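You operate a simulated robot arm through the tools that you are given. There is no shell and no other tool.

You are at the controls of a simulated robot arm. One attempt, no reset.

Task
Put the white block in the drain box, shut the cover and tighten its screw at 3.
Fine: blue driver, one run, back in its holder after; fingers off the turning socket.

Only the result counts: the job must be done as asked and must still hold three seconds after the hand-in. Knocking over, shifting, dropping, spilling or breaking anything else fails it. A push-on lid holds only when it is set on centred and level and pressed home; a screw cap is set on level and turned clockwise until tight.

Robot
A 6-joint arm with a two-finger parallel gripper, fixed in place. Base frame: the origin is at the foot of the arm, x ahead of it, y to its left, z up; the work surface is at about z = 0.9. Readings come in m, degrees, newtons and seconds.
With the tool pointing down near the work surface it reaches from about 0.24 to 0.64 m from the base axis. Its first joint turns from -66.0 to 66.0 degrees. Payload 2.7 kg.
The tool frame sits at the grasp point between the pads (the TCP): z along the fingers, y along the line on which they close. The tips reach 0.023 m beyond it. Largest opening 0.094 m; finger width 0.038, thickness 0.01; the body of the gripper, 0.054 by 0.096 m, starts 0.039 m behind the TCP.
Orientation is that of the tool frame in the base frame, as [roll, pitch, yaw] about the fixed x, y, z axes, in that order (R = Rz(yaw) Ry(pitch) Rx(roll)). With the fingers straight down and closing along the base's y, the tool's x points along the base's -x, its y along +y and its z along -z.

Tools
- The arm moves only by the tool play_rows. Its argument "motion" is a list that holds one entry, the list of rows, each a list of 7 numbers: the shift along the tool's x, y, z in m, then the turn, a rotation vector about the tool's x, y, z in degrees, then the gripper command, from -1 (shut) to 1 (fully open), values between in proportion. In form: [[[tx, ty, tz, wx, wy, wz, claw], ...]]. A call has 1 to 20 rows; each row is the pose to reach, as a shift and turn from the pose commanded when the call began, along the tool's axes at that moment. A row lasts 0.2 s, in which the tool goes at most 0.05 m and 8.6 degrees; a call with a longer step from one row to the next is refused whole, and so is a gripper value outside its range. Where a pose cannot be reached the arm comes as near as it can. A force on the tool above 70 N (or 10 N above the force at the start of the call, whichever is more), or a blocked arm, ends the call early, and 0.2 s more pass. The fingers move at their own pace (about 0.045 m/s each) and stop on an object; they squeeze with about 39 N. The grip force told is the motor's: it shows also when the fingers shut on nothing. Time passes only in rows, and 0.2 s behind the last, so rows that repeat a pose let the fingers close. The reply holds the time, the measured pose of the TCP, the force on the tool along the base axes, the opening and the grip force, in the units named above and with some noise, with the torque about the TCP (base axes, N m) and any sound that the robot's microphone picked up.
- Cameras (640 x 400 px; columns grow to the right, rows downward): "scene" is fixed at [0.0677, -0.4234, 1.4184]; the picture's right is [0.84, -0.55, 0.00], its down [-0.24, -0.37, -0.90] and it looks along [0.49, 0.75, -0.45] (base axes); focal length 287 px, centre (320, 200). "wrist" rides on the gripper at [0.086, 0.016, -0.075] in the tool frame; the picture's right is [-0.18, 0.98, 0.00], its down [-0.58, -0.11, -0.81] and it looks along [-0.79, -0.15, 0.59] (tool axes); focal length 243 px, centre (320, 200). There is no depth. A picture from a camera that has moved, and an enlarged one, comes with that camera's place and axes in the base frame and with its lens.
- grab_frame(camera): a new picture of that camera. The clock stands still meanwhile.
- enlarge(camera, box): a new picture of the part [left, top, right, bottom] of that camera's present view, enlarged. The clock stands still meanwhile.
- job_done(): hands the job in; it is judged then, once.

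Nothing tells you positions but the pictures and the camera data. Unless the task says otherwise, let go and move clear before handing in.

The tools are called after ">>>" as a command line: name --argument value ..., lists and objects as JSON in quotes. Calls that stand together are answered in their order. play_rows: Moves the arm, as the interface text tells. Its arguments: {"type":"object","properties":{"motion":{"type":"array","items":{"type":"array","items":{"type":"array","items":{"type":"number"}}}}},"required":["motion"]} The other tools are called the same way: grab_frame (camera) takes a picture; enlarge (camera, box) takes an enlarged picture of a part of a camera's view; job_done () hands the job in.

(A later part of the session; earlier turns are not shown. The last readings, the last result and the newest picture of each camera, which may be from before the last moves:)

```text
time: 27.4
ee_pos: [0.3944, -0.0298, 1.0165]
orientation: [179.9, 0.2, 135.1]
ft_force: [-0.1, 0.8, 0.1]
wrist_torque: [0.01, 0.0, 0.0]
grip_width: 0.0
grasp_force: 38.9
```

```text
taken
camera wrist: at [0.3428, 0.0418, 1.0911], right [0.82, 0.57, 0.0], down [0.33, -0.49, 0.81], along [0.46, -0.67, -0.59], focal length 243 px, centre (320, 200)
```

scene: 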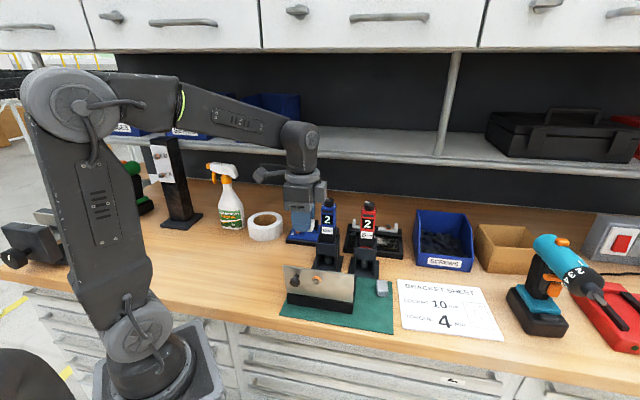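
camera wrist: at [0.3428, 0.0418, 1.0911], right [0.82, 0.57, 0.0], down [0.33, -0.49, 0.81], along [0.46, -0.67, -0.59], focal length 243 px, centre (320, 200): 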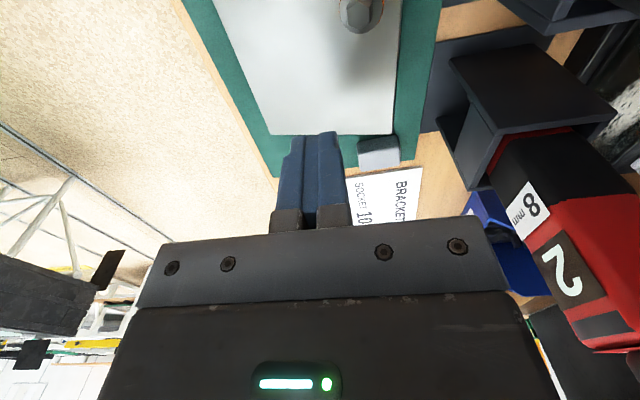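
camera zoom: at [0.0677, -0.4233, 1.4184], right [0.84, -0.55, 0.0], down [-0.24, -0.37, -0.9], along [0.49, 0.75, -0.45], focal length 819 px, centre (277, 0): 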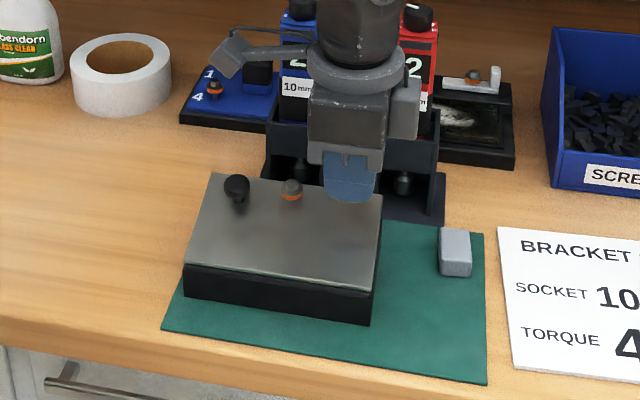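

The cover has swung down onto the box. I'll lift away, turn the camera back, and check the cover and the blue driver's knob.

>>> play_rows --motion '[[[0, 0, -0.04, 0, 0, 0, -1], [0, 0, -0.08, 0, 0, 0, -1], [0, 0, -0.12, 0, 0, 0, -1], [0, 0, -0.14, 0, 0, 0, -1], [0.007, 0.007, -0.14, 0, 0, -8, -1], [0.014, 0.014, -0.14, 0, 0, -16, -1], [0.021, 0.021, -0.14, 0, 0, -24, -1], [0.028, 0.028, -0.14, 0, 0, -32, -1], [0.035, 0.035, -0.14, 0, 0, -40, -1], [0.042, 0.042, -0.14, 0, 0, -48, -1], [0.049, 0.049, -0.14, 0, 0, -56, -1], [0.056, 0.056, -0.14, 0, 0, -64, -0.5], [0.063, 0.063, -0.14, 0, 0, -72, 0], [0.07, 0.07, -0.14, 0, 0, -80, 0], [0.07, 0.072, -0.14, 0, 0, -88, 0], [0.07, 0.072, -0.14, 0, 0, -90, 0], [0.07, 0.072, -0.14, 0, 0, -90, 0]]]'

>>> grab_frame --camera "wrist"

>>> enlarge --camera "wrist" --box '[280, 110, 380, 210]'

>>> enlarge --camera "scene" --box '[280, 255, 380, 325]'

>>> enlarge --camera "wrist" --box '[230, 0, 450, 120]'

```text
time: 31.0
ee_pos: [0.3957, 0.069, 1.1561]
orientation: [-179.8, 0.2, -134.9]
ft_force: [-0.1, 0.0, -0.4]
wrist_torque: [0.01, 0.0, 0.02]
grip_width: 0.0471
grasp_force: 0.1
```

```text
taken
camera wrist: at [0.3212, 0.019, 1.2311], right [-0.57, 0.82, 0.0], down [0.49, 0.34, 0.81], along [0.67, 0.46, -0.59], focal length 243 px, centre (320, 200)
```

wrist: 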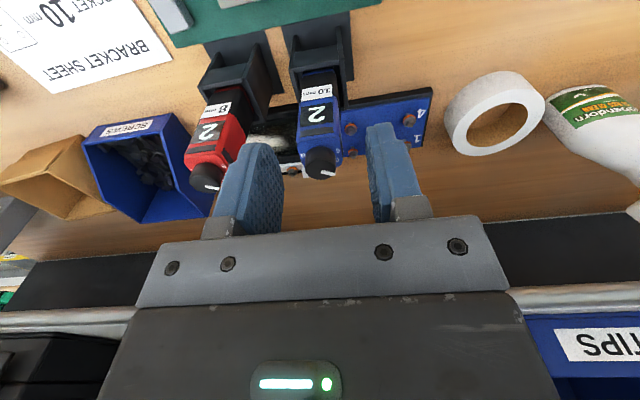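

```text
4.00 times, centred on (330, 160) of wrist
camera zoom: at [0.3212, 0.019, 1.2311], right [-0.57, 0.82, 0.0], down [0.49, 0.34, 0.81], along [0.67, 0.46, -0.59], focal length 970 px, centre (280, 360)
```

zoom: 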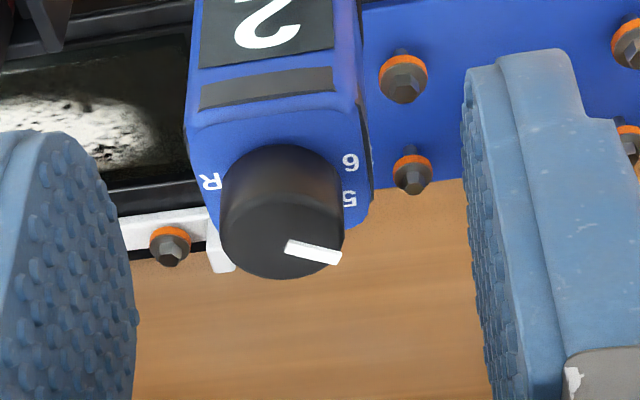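

```text
5.71 times, centred on (330, 290) of scene
camera zoom: at [0.0677, -0.4233, 1.4184], right [0.84, -0.55, 0.0], down [-0.24, -0.37, -0.9], along [0.49, 0.75, -0.45], focal length 1638 px, centre (263, -314)
```

zoom: 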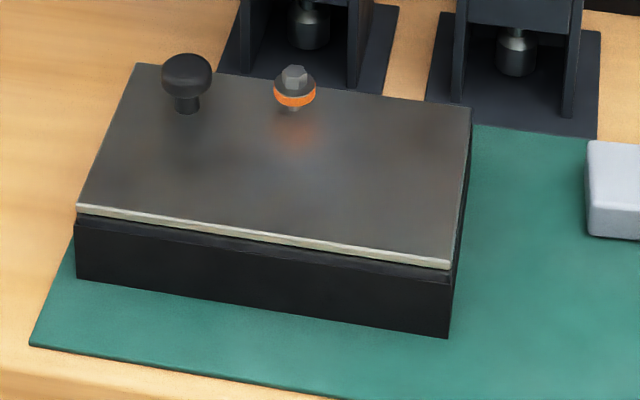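

```text
2.91 times, centred on (340, 60) of wrist
camera zoom: at [0.3212, 0.019, 1.2311], right [-0.57, 0.82, 0.0], down [0.49, 0.34, 0.81], along [0.67, 0.46, -0.59], focal length 706 px, centre (262, 607)
```

zoom: 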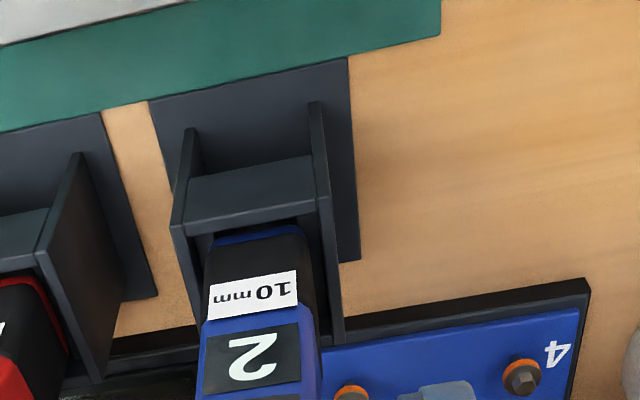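

The cover is shut and the screw stands proud, ready. The blue knob's centre is about u=0.240, v=0.382, top near z=1.09. I'll position above it and check alignment before gripping.

>>> play_rows --motion '[[[-0.02, -0.004, 0, 0, 0, 0, 0.1], [-0.04, -0.008, 0, 0, 0, 0, 0.1], [-0.0534, -0.009, 0, 0, 0, 0, 0.1], [-0.0534, -0.009, 0.02, 0, 0, 0, 0.1], [-0.0534, -0.009, 0.032, 0, 0, 0, 0.1], [-0.0534, -0.009, 0.032, 0, 0, 0, 0.1]]]'

>>> grab_frame --camera "wrist"

>>> enlarge --camera "scene" --box '[270, 150, 400, 270]'

```text
time: 32.4
ee_pos: [0.4399, 0.1002, 1.1236]
orientation: [-180.0, 0.0, -135.0]
ft_force: [1.0, -1.4, 1.1]
wrist_torque: [0.01, 0.02, 0.01]
grip_width: 0.0516
grasp_force: 0.1
```

```text
taken
camera wrist: at [0.3653, 0.05, 1.1979], right [-0.57, 0.83, 0.0], down [0.49, 0.33, 0.81], along [0.67, 0.46, -0.59], focal length 243 px, centre (320, 200)
```

wrist: 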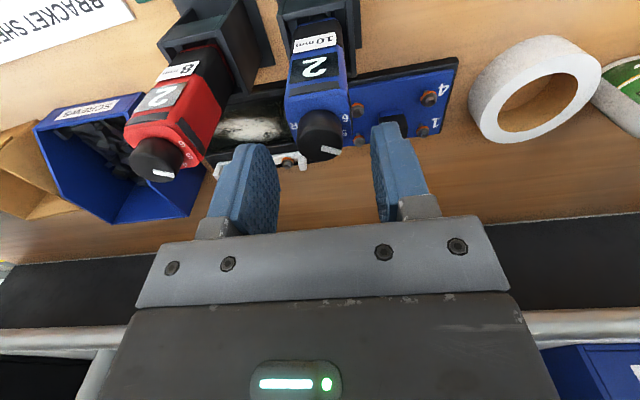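

```text
3.33 times, centred on (335, 210) of scene
camera zoom: at [0.0677, -0.4233, 1.4184], right [0.84, -0.55, 0.0], down [-0.24, -0.37, -0.9], along [0.49, 0.75, -0.45], focal length 955 px, centre (270, 167)
```

zoom: 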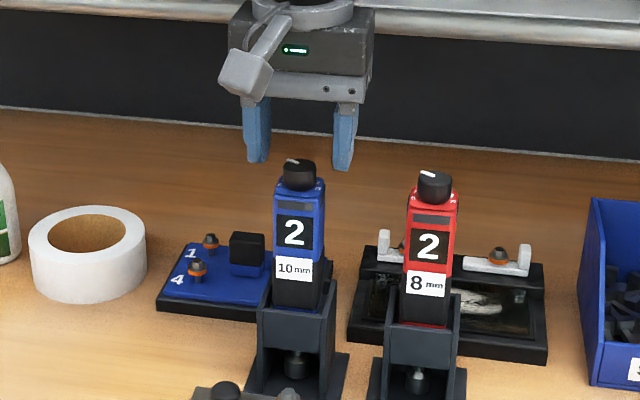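

Alignment looks good. Lowering around the knob and gripping it.

>>> play_rows --motion '[[[-0.001, 0, 0.012, 0, 0, 0, 0.1], [-0.001, 0, 0.022, 0, 0, 0, 0.1], [-0.001, 0, 0.022, 0, 0, 0, 0.1], [-0.001, 0, 0.022, 0, 0, 0, -0.3], [-0.001, 0, 0.022, 0, 0, 0, -0.6], [-0.001, 0, 0.022, 0, 0, 0, -0.6], [-0.001, 0, 0.022, 0, 0, 0, -0.6]]]'

>>> enlarge --camera "scene" --box '[270, 150, 400, 270]'

>>> grab_frame --camera "wrist"

```text
time: 34.0
ee_pos: [0.4401, 0.1001, 1.102]
orientation: [-179.9, 0.0, -135.1]
ft_force: [-0.6, 0.7, -0.7]
wrist_torque: [0.12, 0.01, 0.05]
grip_width: 0.0354
grasp_force: 38.6
```

```text
3.33 times, centred on (335, 210) of scene
camera zoom: at [0.0677, -0.4233, 1.4184], right [0.84, -0.55, 0.0], down [-0.24, -0.37, -0.9], along [0.49, 0.75, -0.45], focal length 955 px, centre (270, 167)
```

zoom: 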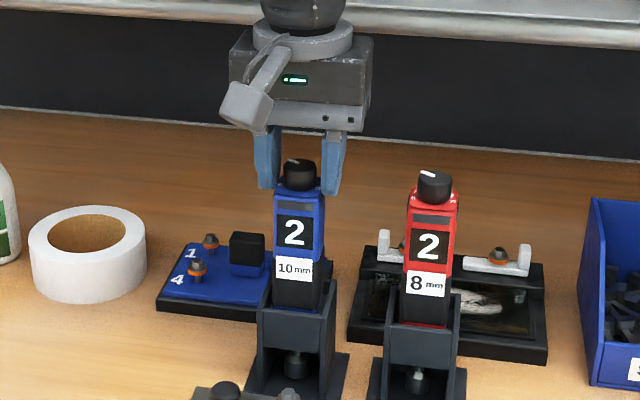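

```text
taken
camera wrist: at [0.3659, 0.0508, 1.176], right [-0.56, 0.83, 0.0], down [0.49, 0.33, 0.81], along [0.67, 0.46, -0.59], focal length 243 px, centre (320, 200)
```

wrist: 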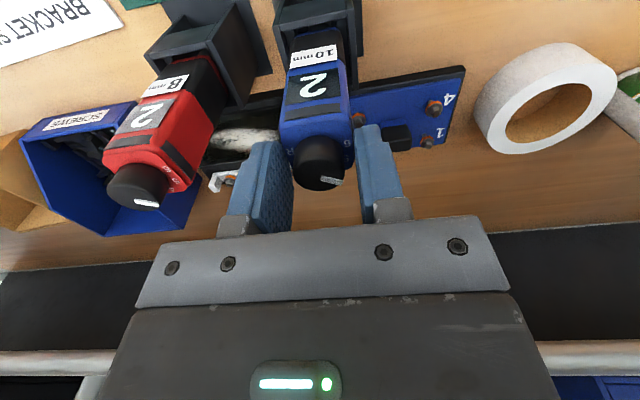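

The fingers closed on something 35 mm wide, which is the body top rather than the knob, so I'm slightly low. I'll open, rise 8 mm and re-grip.

>>> play_rows --motion '[[[0, 0, 0, 0, 0, 0, 0], [0, 0, 0, 0, 0, 0, 0], [0.001, 0, -0.004, 0, 0, 0, 0], [0.002, 0, -0.008, 0, 0, 0, 0], [0.002, 0, -0.008, 0, 0, 0, 0], [0.002, 0, -0.008, 0, 0, 0, -0.4], [0.002, 0, -0.008, 0, 0, 0, -0.7], [0.002, 0, -0.008, 0, 0, 0, -0.8], [0.002, 0, -0.008, 0, 0, 0, -0.8]]]'

>>> enlarge --camera "scene" --box '[290, 170, 370, 240]'

>>> enlarge --camera "wrist" --box '[240, 70, 400, 220]'

```text
time: 36.0
ee_pos: [0.4387, 0.0995, 1.111]
orientation: [-179.8, 0.1, -135.0]
ft_force: [1.1, -0.5, 2.5]
wrist_torque: [-0.03, -0.03, -0.02]
grip_width: 0.0236
grasp_force: 39.0
```

```text
5.71 times, centred on (330, 205) of scene
camera zoom: at [0.0677, -0.4234, 1.4184], right [0.84, -0.55, 0.0], down [-0.24, -0.37, -0.9], along [0.49, 0.75, -0.45], focal length 1638 px, centre (263, 171)
```

zoom: 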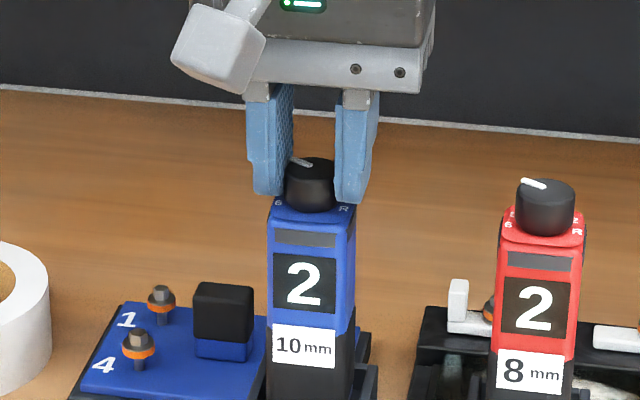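

```text
2.67 times, centred on (320, 145) of wrist
camera zoom: at [0.3636, 0.0496, 1.1851], right [-0.56, 0.83, 0.0], down [0.49, 0.33, 0.81], along [0.67, 0.46, -0.59], focal length 647 px, centre (320, 347)
```

zoom: 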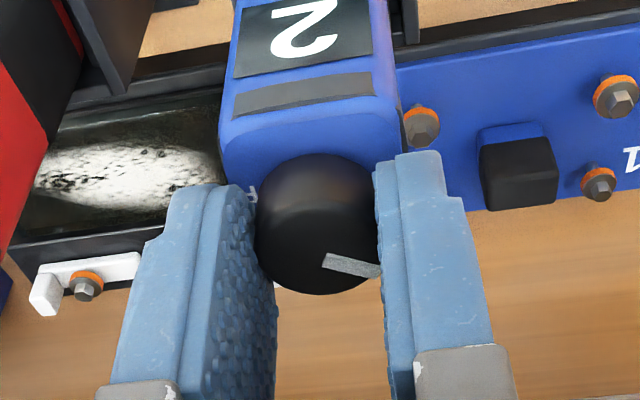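

Knob gripped (23.6 mm). Turning it about 40° clockwise and then watching the display.

>>> play_rows --motion '[[[0, 0, 0, 0, 0, 7, -0.8], [0, 0, 0, 0, 0, 14, -0.8], [0, 0, 0, 0, 0, 21, -0.8], [0, 0, 0, 0, 0, 28, -0.8], [0, 0, 0, 0, 0, 35, -0.8], [0, 0, 0, 0, 0, 40, -0.8], [0, 0, 0, 0, 0, 40, -0.8]]]'

>>> enlarge --camera "scene" --box '[290, 170, 370, 240]'

>>> enlarge --camera "wrist" --box '[240, 70, 400, 220]'

```text
time: 37.6
ee_pos: [0.4395, 0.0999, 1.1114]
orientation: [-180.0, 0.1, -175.1]
ft_force: [-0.5, -3.8, 9.2]
wrist_torque: [-0.31, 0.06, -0.02]
grip_width: 0.0238
grasp_force: 39.3
```

```text
5.71 times, centred on (330, 205) of scene
camera zoom: at [0.0675, -0.4235, 1.4184], right [0.84, -0.55, 0.0], down [-0.24, -0.37, -0.9], along [0.49, 0.75, -0.45], focal length 1638 px, centre (263, 171)
```

zoom: 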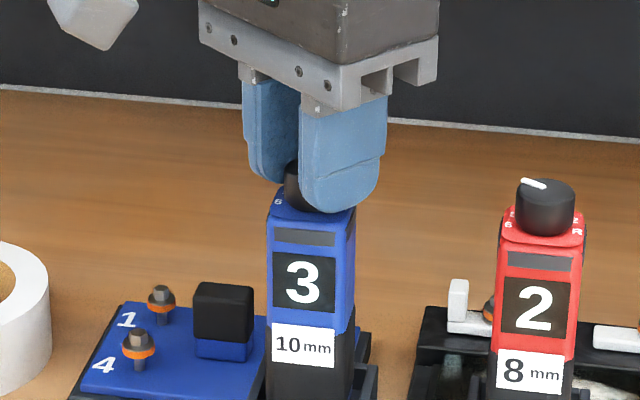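

```text
2.67 times, centred on (320, 145) of wrist
camera zoom: at [0.349, 0.1083, 1.1851], right [0.1, 1.0, 0.0], down [0.59, -0.06, 0.81], along [0.8, -0.08, -0.59], focal length 647 px, centre (320, 347)
```

zoom: 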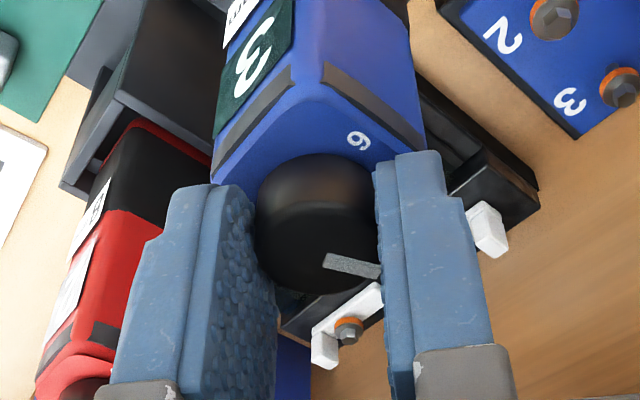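

The display now reads 3, so it does show the live setting. Releasing the knob and rising to check it stays at 3.

>>> play_rows --motion '[[[0, 0, 0, 0, 0, 0, -0.2], [0, 0, 0, 0, 0, 0, 0], [0, 0, 0, 0, 0, 0, 0], [0, 0, -0.015, 0, 0, 0, 0], [0, 0, -0.04, 0, 0, 0, 0], [0, 0, -0.06, 0, 0, 0, 0], [0, 0, -0.06, 0, 0, 0, 0]]]'

>>> enlarge --camera "scene" --box '[290, 170, 370, 240]'

>>> enlarge --camera "wrist" --box '[240, 40, 400, 190]'

```text
time: 39.2
ee_pos: [0.4381, 0.1009, 1.1734]
orientation: [-179.9, 0.2, -175.0]
ft_force: [0.3, -0.1, 1.0]
wrist_torque: [0.02, 0.07, -0.03]
grip_width: 0.0468
grasp_force: 0.1
```

```text
5.71 times, centred on (330, 205) of scene
camera zoom: at [0.0677, -0.4234, 1.4184], right [0.84, -0.55, 0.0], down [-0.24, -0.37, -0.9], along [0.49, 0.75, -0.45], focal length 1638 px, centre (263, 171)
```

zoom: 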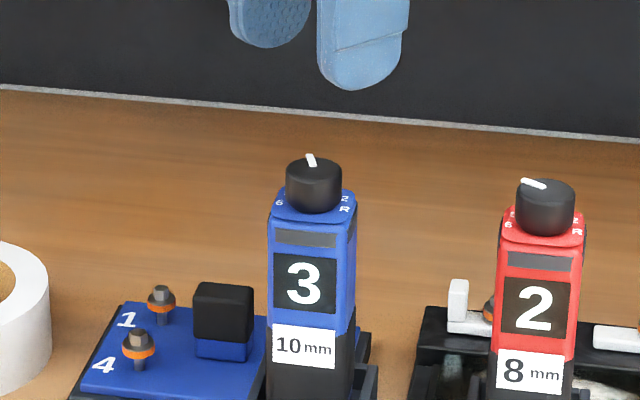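

```text
2.67 times, centred on (320, 115) of wrist
camera zoom: at [0.3488, 0.109, 1.246], right [0.1, 1.0, 0.0], down [0.59, -0.06, 0.81], along [0.8, -0.08, -0.59], focal length 647 px, centre (320, 427)
```

zoom: 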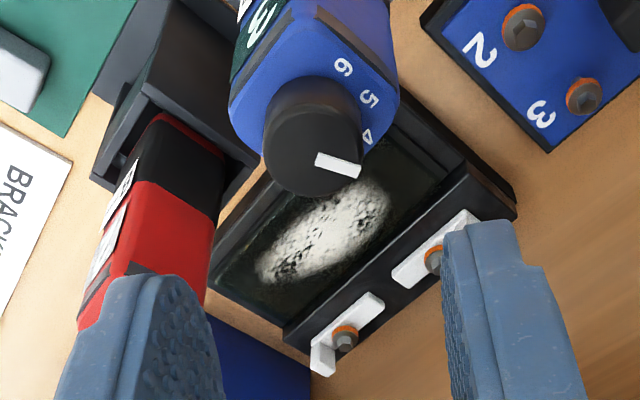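

The setting stays at 3. Before gripping the driver I'll look closely at the dark strips near its top, in case they're switches.

>>> enlarge --camera "scene" --box '[315, 195, 345, 225]'

>>> enlarge --camera "scene" --box '[355, 195, 385, 225]'

>>> enlarge --camera "wrist" --box '[290, 30, 350, 110]'

```text
13.33 times, centred on (330, 210) of scene
camera zoom: at [0.0677, -0.4234, 1.4184], right [0.84, -0.55, 0.0], down [-0.24, -0.37, -0.9], along [0.49, 0.75, -0.45], focal length 3821 px, centre (187, 67)
```

zoom: 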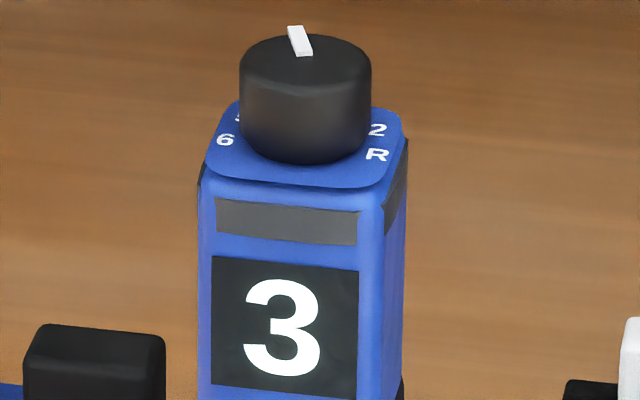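

```text
13.33 times, centred on (370, 210) of scene
camera zoom: at [0.0677, -0.4234, 1.4184], right [0.84, -0.55, 0.0], down [-0.24, -0.37, -0.9], along [0.49, 0.75, -0.45], focal length 3821 px, centre (-347, 67)
```

zoom: 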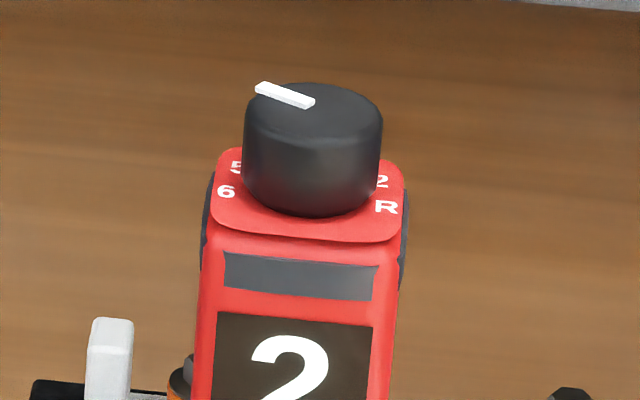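

```text
5.00 times, centred on (320, 70) of wrist
camera zoom: at [0.3488, 0.109, 1.246], right [0.1, 1.0, 0.0], down [0.59, -0.06, 0.81], along [0.8, -0.08, -0.59], focal length 1213 px, centre (320, 850)
```

zoom: 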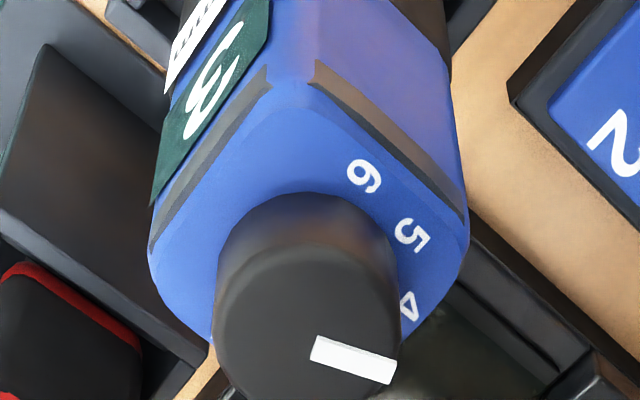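

The strips sit on several faces and look like indicator lights, not switches. I'll turn back to the bench-aligned yaw and lower around the upper body to take the driver, fingers well above the socket.

>>> play_rows --motion '[[[0, -0.001, 0, 0, 0, -8, 0.2], [0, -0.002, 0, 0, 0, -16, 0.4], [0, -0.0025, 0, 0, 0, -24, 0.4], [0, -0.0025, 0, 0, 0, -32, 0.4], [0, -0.0025, 0, 0, 0, -40, 0.4], [0, -0.0025, 0.02, 0, 0, -40, 0.4], [0, -0.0025, 0.045, 0, 0, -40, 0.4], [0, -0.0025, 0.07, 0, 0, -40, 0.4], [0, -0.0025, 0.09, 0, 0, -40, 0.4], [0, -0.0025, 0.104, 0, 0, -40, 0.4], [0, -0.0025, 0.104, 0, 0, -40, 0.4]]]'

>>> enlarge --camera "scene" --box '[280, 160, 390, 260]'

>>> grab_frame --camera "wrist"

```text
time: 41.6
ee_pos: [0.4404, 0.0969, 1.0669]
orientation: [-179.9, 0.0, -135.0]
ft_force: [0.2, 0.8, 0.6]
wrist_torque: [0.02, -0.01, 0.01]
grip_width: 0.0657
grasp_force: 0.0
```

```text
4.00 times, centred on (335, 210) of scene
camera zoom: at [0.0677, -0.4234, 1.4184], right [0.84, -0.55, 0.0], down [-0.24, -0.37, -0.9], along [0.49, 0.75, -0.45], focal length 1146 px, centre (260, 160)
```

zoom: 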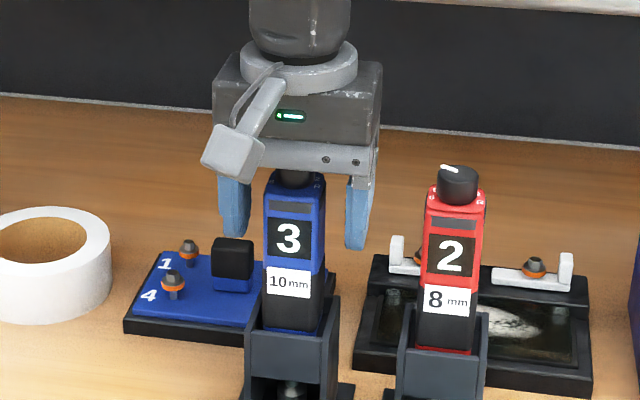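

```text
taken
camera wrist: at [0.364, 0.0472, 1.1401], right [-0.57, 0.82, 0.0], down [0.49, 0.33, 0.81], along [0.67, 0.46, -0.59], focal length 243 px, centre (320, 200)
```

wrist: 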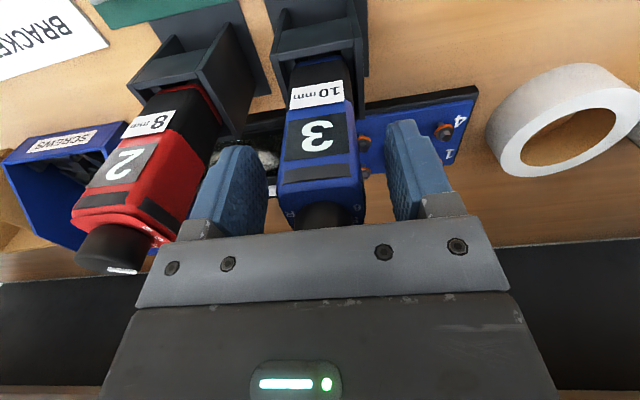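

The fingers straddle the body with the knob clear of the palm. Closing on it.

>>> play_rows --motion '[[[0, 0.002, 0, 0, 0, 0, 0.4], [0, 0.002, 0, 0, 0, 0, 0], [0, 0.002, 0, 0, 0, 0, -0.3], [0, 0.002, 0, 0, 0, 0, -0.5], [0, 0.002, 0, 0, 0, 0, -0.5], [0, 0.002, 0, 0, 0, 0, -0.5]]]'

>>> enlarge --camera "scene" --box '[280, 180, 390, 280]'

```text
time: 43.0
ee_pos: [0.4377, 0.1002, 1.0664]
orientation: [-180.0, 0.1, -135.0]
ft_force: [2.5, -1.9, -0.7]
wrist_torque: [-0.14, -0.23, -0.02]
grip_width: 0.0358
grasp_force: 38.8
```

```text
4.00 times, centred on (335, 230) of scene
camera zoom: at [0.0678, -0.4234, 1.4184], right [0.84, -0.55, 0.0], down [-0.24, -0.37, -0.9], along [0.49, 0.75, -0.45], focal length 1146 px, centre (260, 80)
```

zoom: 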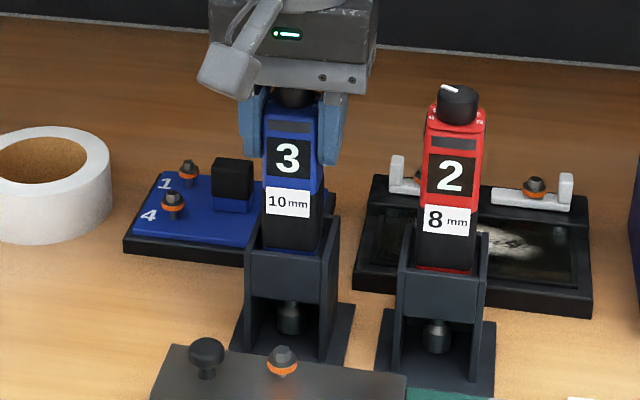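

The driver is held (36 mm, no sound). Lifting it straight out of the holder.

>>> play_rows --motion '[[[0, 0, -0.005, 0, 0, 0, -0.5], [0, 0, -0.015, 0, 0, 0, -0.5], [0, 0, -0.03, 0, 0, 0, -0.5], [0, 0, -0.045, 0, 0, 0, -0.5], [0, 0, -0.06, 0, 0, 0, -0.5], [0, 0, -0.08, 0, 0, 0, -0.5], [0, 0, -0.1, 0, 0, 0, -0.5], [0, 0, -0.11, 0, 0, 0, -0.5], [0, 0, -0.11, 0, 0, 0, -0.5]]]'

>>> grab_frame --camera "scene"

>>> enlarge --camera "scene" --box '[270, 170, 400, 320]'

>>> grab_frame --camera "wrist"

```text
time: 45.0
ee_pos: [0.4364, 0.0986, 1.1773]
orientation: [-180.0, 0.0, -135.1]
ft_force: [-0.1, 0.3, -4.5]
wrist_torque: [0.01, 0.01, 0.01]
grip_width: 0.0359
grasp_force: 39.2
```

```text
taken
```

scene: 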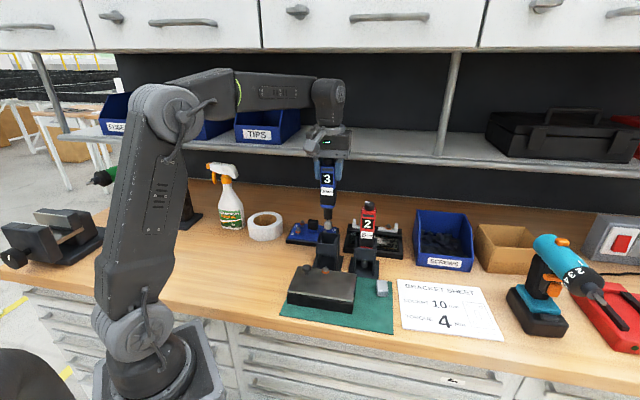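

```text
2.67 times, centred on (335, 245) of scene
camera zoom: at [0.0678, -0.4233, 1.4184], right [0.84, -0.55, 0.0], down [-0.24, -0.37, -0.9], along [0.49, 0.75, -0.45], focal length 764 px, centre (280, 80)
```

zoom: 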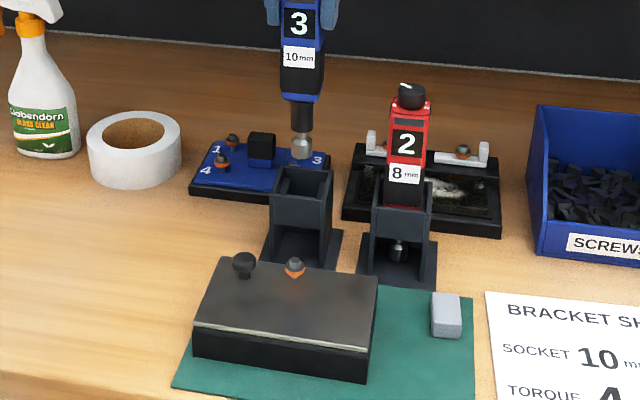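

```text
taken
camera wrist: at [0.3624, 0.0496, 1.251], right [-0.56, 0.83, 0.0], down [0.49, 0.33, 0.81], along [0.67, 0.46, -0.59], focal length 243 px, centre (320, 200)
```

wrist: 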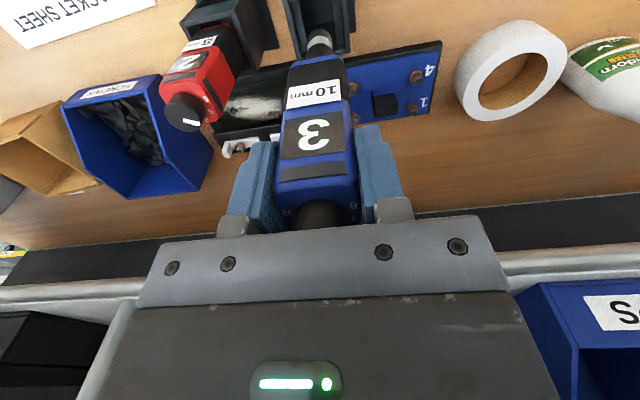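

The driver came out cleanly, with its socket tip about 0.166 m below the TCP. Carrying it over above the cover screw, and keeping height.

>>> play_rows --motion '[[[0.02, -0.002, 0, 0, 0, 0, -0.5], [0.04, -0.005, 0, 0, 0, 0, -0.5], [0.06, -0.007, 0, 0, 0, 0, -0.5], [0.08, -0.009, 0, 0, 0, 0, -0.5], [0.093, -0.011, 0, 0, 0, 0, -0.5], [0.093, -0.011, 0.01, 0, 0, 0, -0.5], [0.093, -0.011, 0.018, 0, 0, 0, -0.5], [0.093, -0.011, 0.018, 0, 0, 0, -0.5]]]'

>>> enlarge --camera "scene" --box '[280, 190, 380, 320]'

>>> grab_frame --camera "wrist"

>>> enlarge --camera "wrist" --box '[270, 0, 370, 62]'

```text
time: 46.8
ee_pos: [0.3798, 0.025, 1.1596]
orientation: [-179.9, 0.1, -135.0]
ft_force: [-0.5, 0.3, -4.5]
wrist_torque: [0.01, -0.03, -0.02]
grip_width: 0.036
grasp_force: 39.1
```

```text
3.08 times, centred on (330, 255) of scene
camera zoom: at [0.0677, -0.4233, 1.4184], right [0.84, -0.55, 0.0], down [-0.24, -0.37, -0.9], along [0.49, 0.75, -0.45], focal length 882 px, centre (289, 31)
```

zoom: 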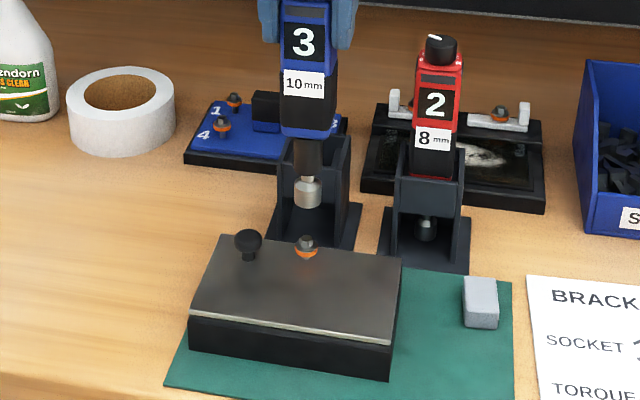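

```text
taken
camera wrist: at [0.3053, -0.0249, 1.2338], right [-0.56, 0.83, 0.0], down [0.49, 0.33, 0.81], along [0.67, 0.46, -0.59], focal length 243 px, centre (320, 200)
```

wrist: 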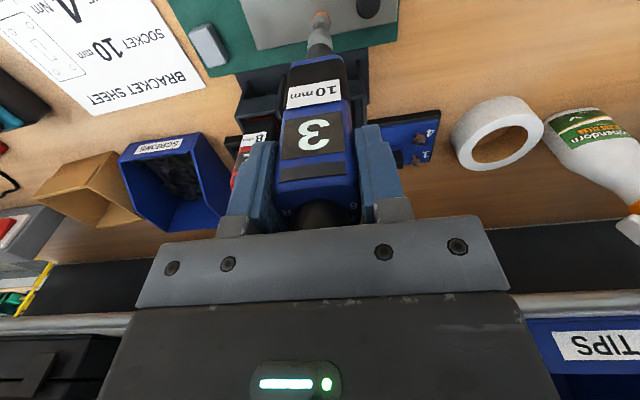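

```text
6.40 times, centred on (320, 31) of wrist
camera zoom: at [0.3053, -0.0249, 1.2338], right [-0.56, 0.83, 0.0], down [0.49, 0.33, 0.81], along [0.67, 0.46, -0.59], focal length 1553 px, centre (320, 1282)
```

zoom: 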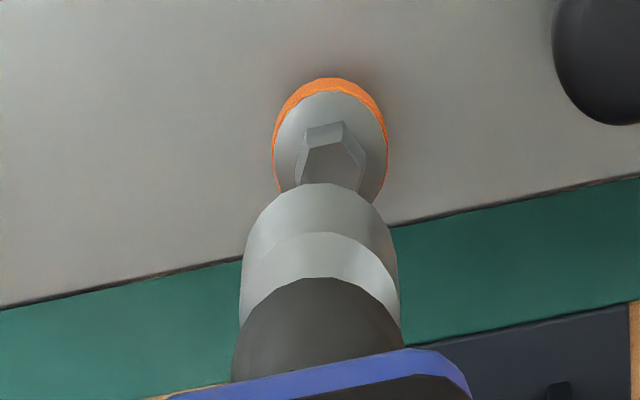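

The socket hangs almost exactly over the screw; I estimate about 2 mm correction toward -u and a few mm further back. Lowering to just above the head for a finer comparison.

>>> play_rows --motion '[[[-0.001, 0.001, 0.006, 0, 0, 0, -0.5], [-0.002, 0.0018, 0.012, 0, 0, 0, -0.5], [-0.002, 0.0018, 0.018, 0, 0, 0, -0.5], [-0.002, 0.0018, 0.018, 0, 0, 0, -0.5]]]'

>>> enlarge --camera "scene" --box '[300, 230, 350, 280]'

>>> enlarge --camera "wrist" --box '[270, 0, 370, 62]'

```text
time: 47.8
ee_pos: [0.3787, 0.0281, 1.1414]
orientation: [-179.9, 0.1, -135.0]
ft_force: [0.8, 0.4, -4.9]
wrist_torque: [-0.03, -0.03, 0.0]
grip_width: 0.036
grasp_force: 39.4
```

```text
8.00 times, centred on (325, 255) of scene
camera zoom: at [0.0677, -0.4233, 1.4184], right [0.84, -0.55, 0.0], down [-0.24, -0.37, -0.9], along [0.49, 0.75, -0.45], focal length 2293 px, centre (280, -240)
```

zoom: 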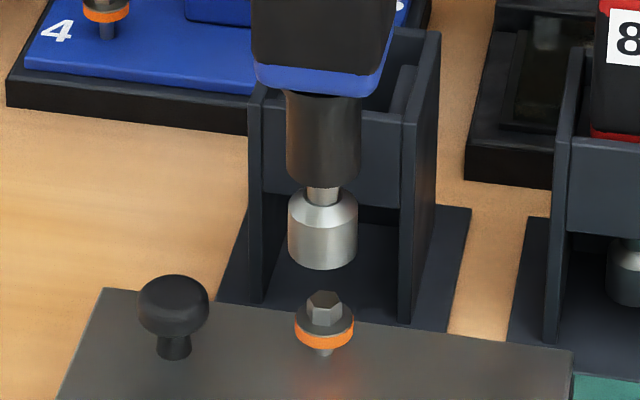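

```text
6.40 times, centred on (320, 31) of wrist
camera zoom: at [0.3054, -0.0223, 1.2146], right [-0.57, 0.82, 0.0], down [0.49, 0.33, 0.81], along [0.67, 0.46, -0.59], focal length 1553 px, centre (320, 1282)
```

zoom: 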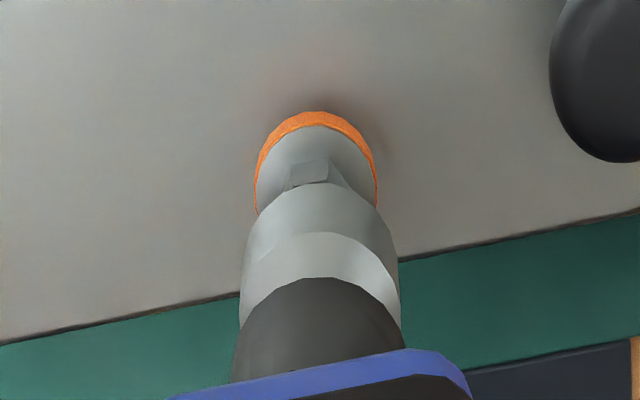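

Both views agree the screw is still about 4 mm further back and 24 mm below the tip. Correcting and going down halfway.

>>> play_rows --motion '[[[-0.0015, -0.0003, 0.005, 0, 0, 0, -0.5], [-0.0035, -0.0005, 0.01, 0, 0, 0, -0.5], [-0.0035, -0.0005, 0.014, 0, 0, 0, -0.5], [-0.0035, -0.0005, 0.014, 0, 0, 0, -0.5]]]'

>>> enlarge --camera "scene" --box '[300, 235, 350, 285]'

>>> enlarge --camera "wrist" --box '[270, 0, 370, 62]'

```text
time: 48.8
ee_pos: [0.3835, 0.0307, 1.1263]
orientation: [-179.9, -0.1, -135.1]
ft_force: [0.2, -0.5, -4.1]
wrist_torque: [0.0, 0.03, 0.0]
grip_width: 0.0358
grasp_force: 38.9
```

```text
8.00 times, centred on (325, 260) of scene
camera zoom: at [0.0677, -0.4233, 1.4184], right [0.84, -0.55, 0.0], down [-0.24, -0.37, -0.9], along [0.49, 0.75, -0.45], focal length 2293 px, centre (280, -280)
```

zoom: 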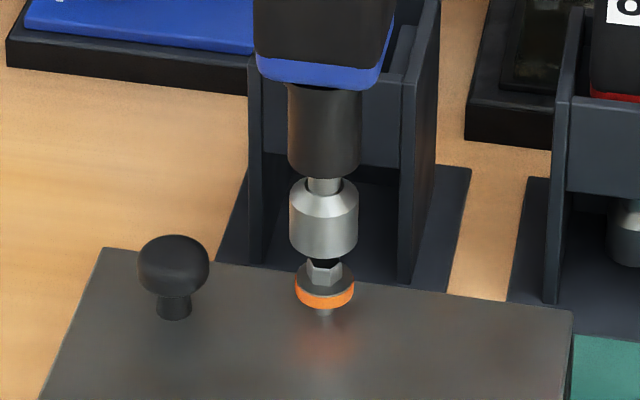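

```text
6.40 times, centred on (320, 31) of wrist
camera zoom: at [0.3081, -0.0193, 1.2007], right [-0.57, 0.82, 0.0], down [0.49, 0.33, 0.81], along [0.67, 0.46, -0.59], focal length 1553 px, centre (320, 1282)
```

zoom: 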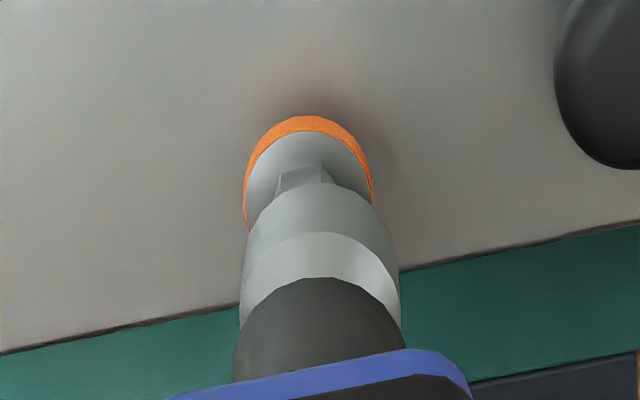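

>>> play_rows --motion '[[[0, -0.0006, 0.003, 0, 0, 0, -0.5], [0, -0.0011, 0.006, 0, 0, 0, -0.5], [0, -0.0011, 0.006, 0, 0, 0, -0.5]]]'

>>> enlarge --camera "scene" --box '[300, 235, 350, 285]'

>>> enlarge --camera "wrist" --box '[270, 0, 370, 62]'

```text
time: 49.6
ee_pos: [0.3847, 0.03, 1.1218]
orientation: [-179.9, 0.1, -134.9]
ft_force: [-1.7, 1.0, -0.4]
wrist_torque: [0.2, 0.23, 0.0]
grip_width: 0.0357
grasp_force: 39.4
```

```text
8.00 times, centred on (325, 260) of scene
camera zoom: at [0.0677, -0.4233, 1.4185], right [0.84, -0.55, 0.0], down [-0.24, -0.37, -0.9], along [0.49, 0.75, -0.45], focal length 2293 px, centre (280, -280)
```

zoom: 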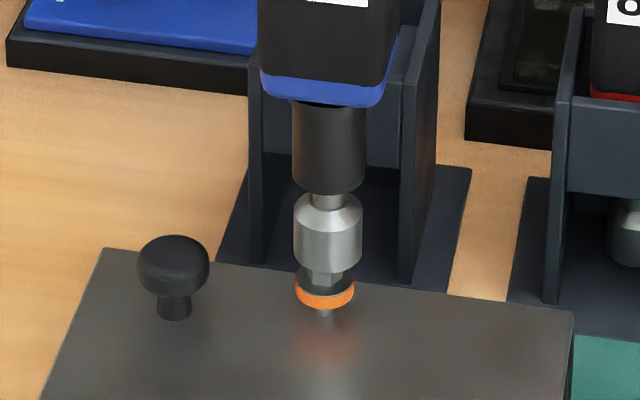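

```text
6.40 times, centred on (320, 31) of wrist
camera zoom: at [0.3086, -0.0204, 1.1949], right [-0.56, 0.83, 0.0], down [0.49, 0.33, 0.81], along [0.67, 0.46, -0.59], focal length 1553 px, centre (320, 1282)
```

zoom: 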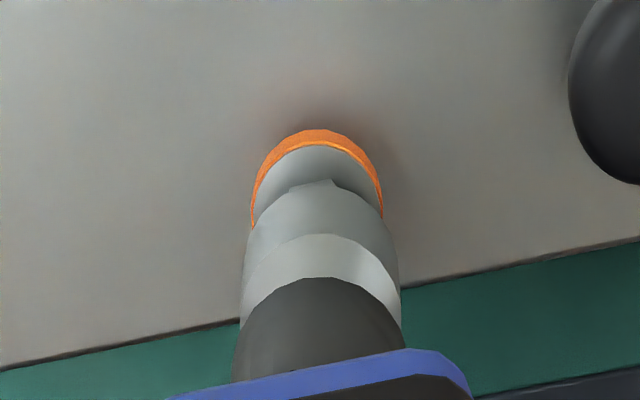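

There's a light contact (about 4 N) now. A tighter look will tell whether the socket is seated on the hex or resting on its edge.

>>> enlarge --camera "scene" --box '[315, 250, 340, 275]'

>>> enlarge --camera "wrist" --box '[300, 15, 340, 45]'

```text
16.00 times, centred on (328, 262) of scene
camera zoom: at [0.0677, -0.4233, 1.4185], right [0.84, -0.55, 0.0], down [-0.24, -0.37, -0.9], along [0.49, 0.75, -0.45], focal length 4586 px, centre (200, -800)
```

zoom: 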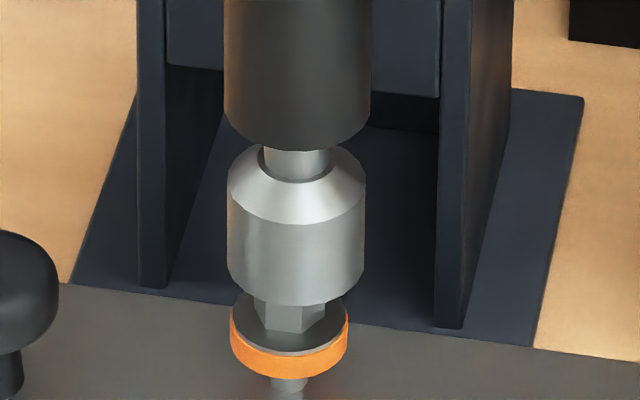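

```text
13.33 times, centred on (320, 30) of wrist
camera zoom: at [0.3086, -0.0204, 1.1949], right [-0.56, 0.83, 0.0], down [0.49, 0.33, 0.81], along [0.67, 0.46, -0.59], focal length 3235 px, centre (320, 2467)
```

zoom: 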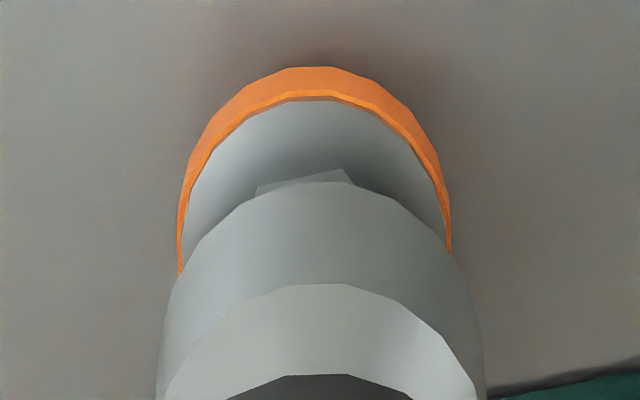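

>>> play_rows --motion '[[[0.0025, 0.0002, 0, 0, 0, 0, -0.5], [0.0025, 0.0002, 0, 0, 0, 0, -0.5]]]'

>>> enlarge --camera "scene" --box '[315, 250, 340, 275]'

>>> enlarge --camera "wrist" --box '[300, 15, 340, 45]'

```text
time: 50.2
ee_pos: [0.3809, 0.0282, 1.1202]
orientation: [-179.9, 0.0, -134.9]
ft_force: [0.3, 0.2, -4.2]
wrist_torque: [0.02, -0.02, -0.01]
grip_width: 0.0358
grasp_force: 38.6
```

```text
16.00 times, centred on (328, 262) of scene
camera zoom: at [0.0677, -0.4233, 1.4184], right [0.84, -0.55, 0.0], down [-0.24, -0.37, -0.9], along [0.49, 0.75, -0.45], focal length 4586 px, centre (200, -800)
```

zoom: 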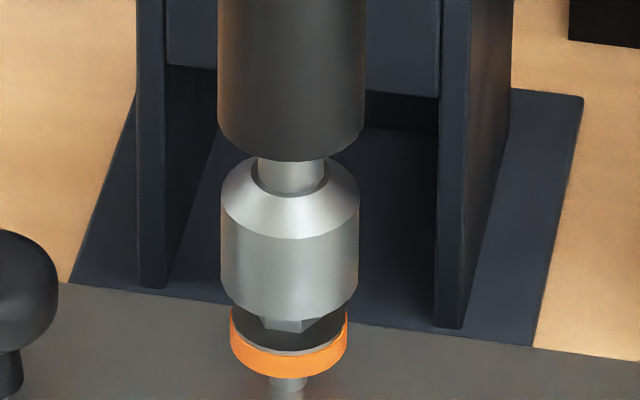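

```text
13.33 times, centred on (320, 30) of wrist
camera zoom: at [0.3068, -0.0218, 1.1949], right [-0.56, 0.83, 0.0], down [0.49, 0.33, 0.81], along [0.67, 0.46, -0.59], focal length 3235 px, centre (320, 2467)
```

zoom: 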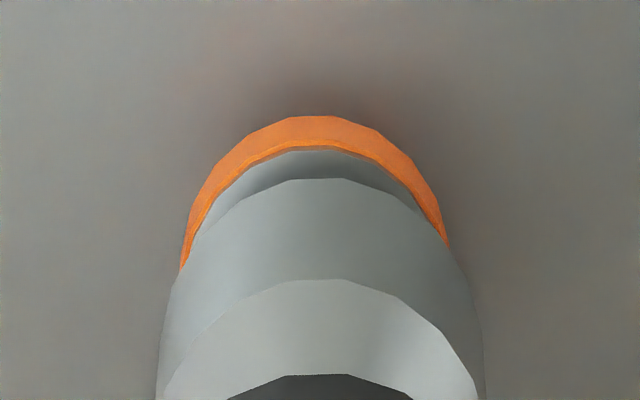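

Moving 2.5 mm back toward me removed the contact, and both views now show socket and screw concentric. Lowering in small steps.

>>> play_rows --motion '[[[-0.0002, -0.0001, 0.0015, 0, 0, 0, -0.5], [-0.0002, -0.0001, 0.003, 0, 0, 0, -0.5], [-0.0002, -0.0001, 0.003, 0, 0, 0, -0.5]]]'

>>> enlarge --camera "scene" --box '[315, 250, 340, 275]'

```text
time: 51.0
ee_pos: [0.3816, 0.0283, 1.1172]
orientation: [-179.8, 0.0, -135.0]
ft_force: [-0.2, 0.7, -5.1]
wrist_torque: [0.0, 0.0, 0.0]
grip_width: 0.0357
grasp_force: 38.9
```

```text
16.00 times, centred on (328, 262) of scene
camera zoom: at [0.0677, -0.4233, 1.4184], right [0.84, -0.55, 0.0], down [-0.24, -0.37, -0.9], along [0.49, 0.75, -0.45], focal length 4586 px, centre (200, -800)
```

zoom: 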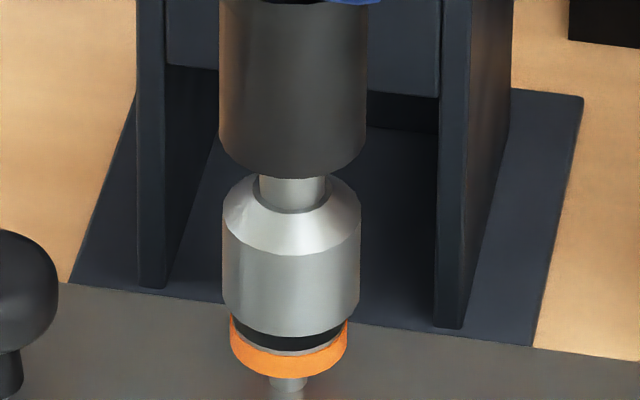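

The socket is sliding over the hex freely. Continuing gently until it bears on the screw.

>>> play_rows --motion '[[[0, 0, 0.001, 0, 0, 0, -0.5], [0, 0, 0.002, 0, 0, 0, -0.5], [0, 0, 0.002, 0, 0, 0, -0.5]]]'

>>> enlarge --camera "scene" --box '[315, 190, 345, 275]'

```text
time: 51.8
ee_pos: [0.382, 0.0271, 1.1167]
orientation: [-179.8, -0.1, -135.1]
ft_force: [-1.5, -1.1, -0.9]
wrist_torque: [-0.1, 0.18, -0.02]
grip_width: 0.0358
grasp_force: 38.2
```

```text
4.71 times, centred on (330, 232) of scene
camera zoom: at [0.0677, -0.4234, 1.4184], right [0.84, -0.55, 0.0], down [-0.24, -0.37, -0.9], along [0.49, 0.75, -0.45], focal length 1349 px, centre (273, 47)
```

zoom: 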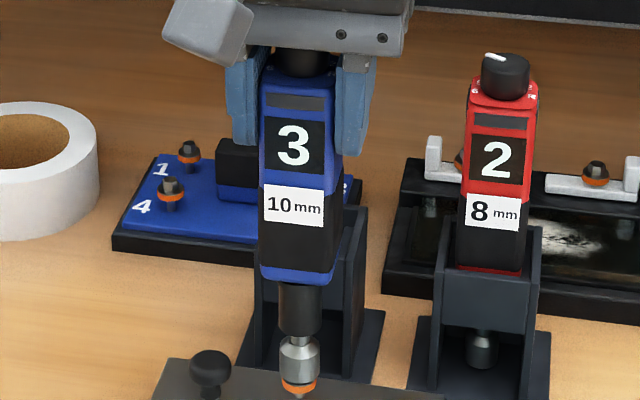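

>>> play_rows --motion '[[[0.0003, 0, 0.001, 0, 0, 0, -0.5], [0.0003, 0, 0.0015, 0, 0, 0, -0.5], [0.0003, 0, 0.0015, 0, 0, 0, -0.5]]]'

>>> enlarge --camera "scene" --box '[315, 250, 340, 275]'

>>> enlarge --camera "wrist" --box '[280, 0, 360, 50]'

```text
time: 52.6
ee_pos: [0.3807, 0.028, 1.1136]
orientation: [-179.9, 0.1, -134.9]
ft_force: [-2.1, 2.2, 2.5]
wrist_torque: [0.35, 0.23, -0.01]
grip_width: 0.0359
grasp_force: 38.7
```

```text
16.00 times, centred on (328, 262) of scene
camera zoom: at [0.0676, -0.4233, 1.4185], right [0.84, -0.55, 0.0], down [-0.24, -0.37, -0.9], along [0.49, 0.75, -0.45], focal length 4586 px, centre (200, -800)
```

zoom: 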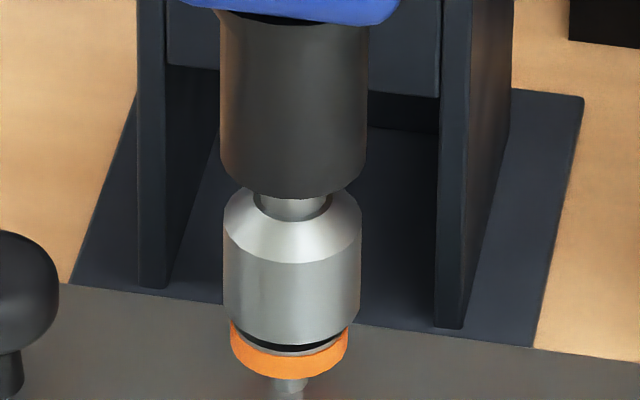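

```text
8.00 times, centred on (320, 25) of wrist
camera zoom: at [0.3069, -0.0223, 1.1882], right [-0.56, 0.83, 0.0], down [0.49, 0.33, 0.81], along [0.67, 0.46, -0.59], focal length 1941 px, centre (320, 1600)
```

zoom: 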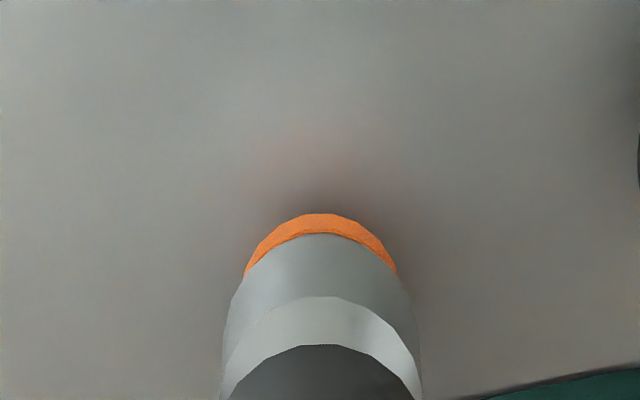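

Light load with a slight side force toward -u, so I'll ease 0.7 mm that way and press on.

>>> play_rows --motion '[[[0, 0.0007, 0.0005, 0, 0, 0, -0.5], [0, 0.0008, 0.0015, 0, 0, 0, -0.5], [0, 0.0008, 0.002, 0, 0, 0, -0.5], [0, 0.0008, 0.002, 0, 0, 0, -0.5]]]'

>>> enlarge --camera "scene" --box '[300, 190, 360, 280]'

```text
time: 53.6
ee_pos: [0.3812, 0.0283, 1.113]
orientation: [-179.8, 0.0, -135.1]
ft_force: [1.0, -1.8, 0.8]
wrist_torque: [-0.26, -0.29, 0.0]
grip_width: 0.0358
grasp_force: 39.4
```

```text
4.44 times, centred on (330, 235) of scene
camera zoom: at [0.0677, -0.4234, 1.4184], right [0.84, -0.55, 0.0], down [-0.24, -0.37, -0.9], along [0.49, 0.75, -0.45], focal length 1274 px, centre (276, 44)
```

zoom: 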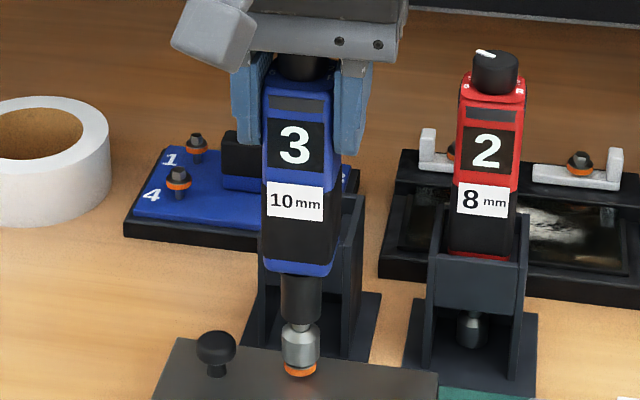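

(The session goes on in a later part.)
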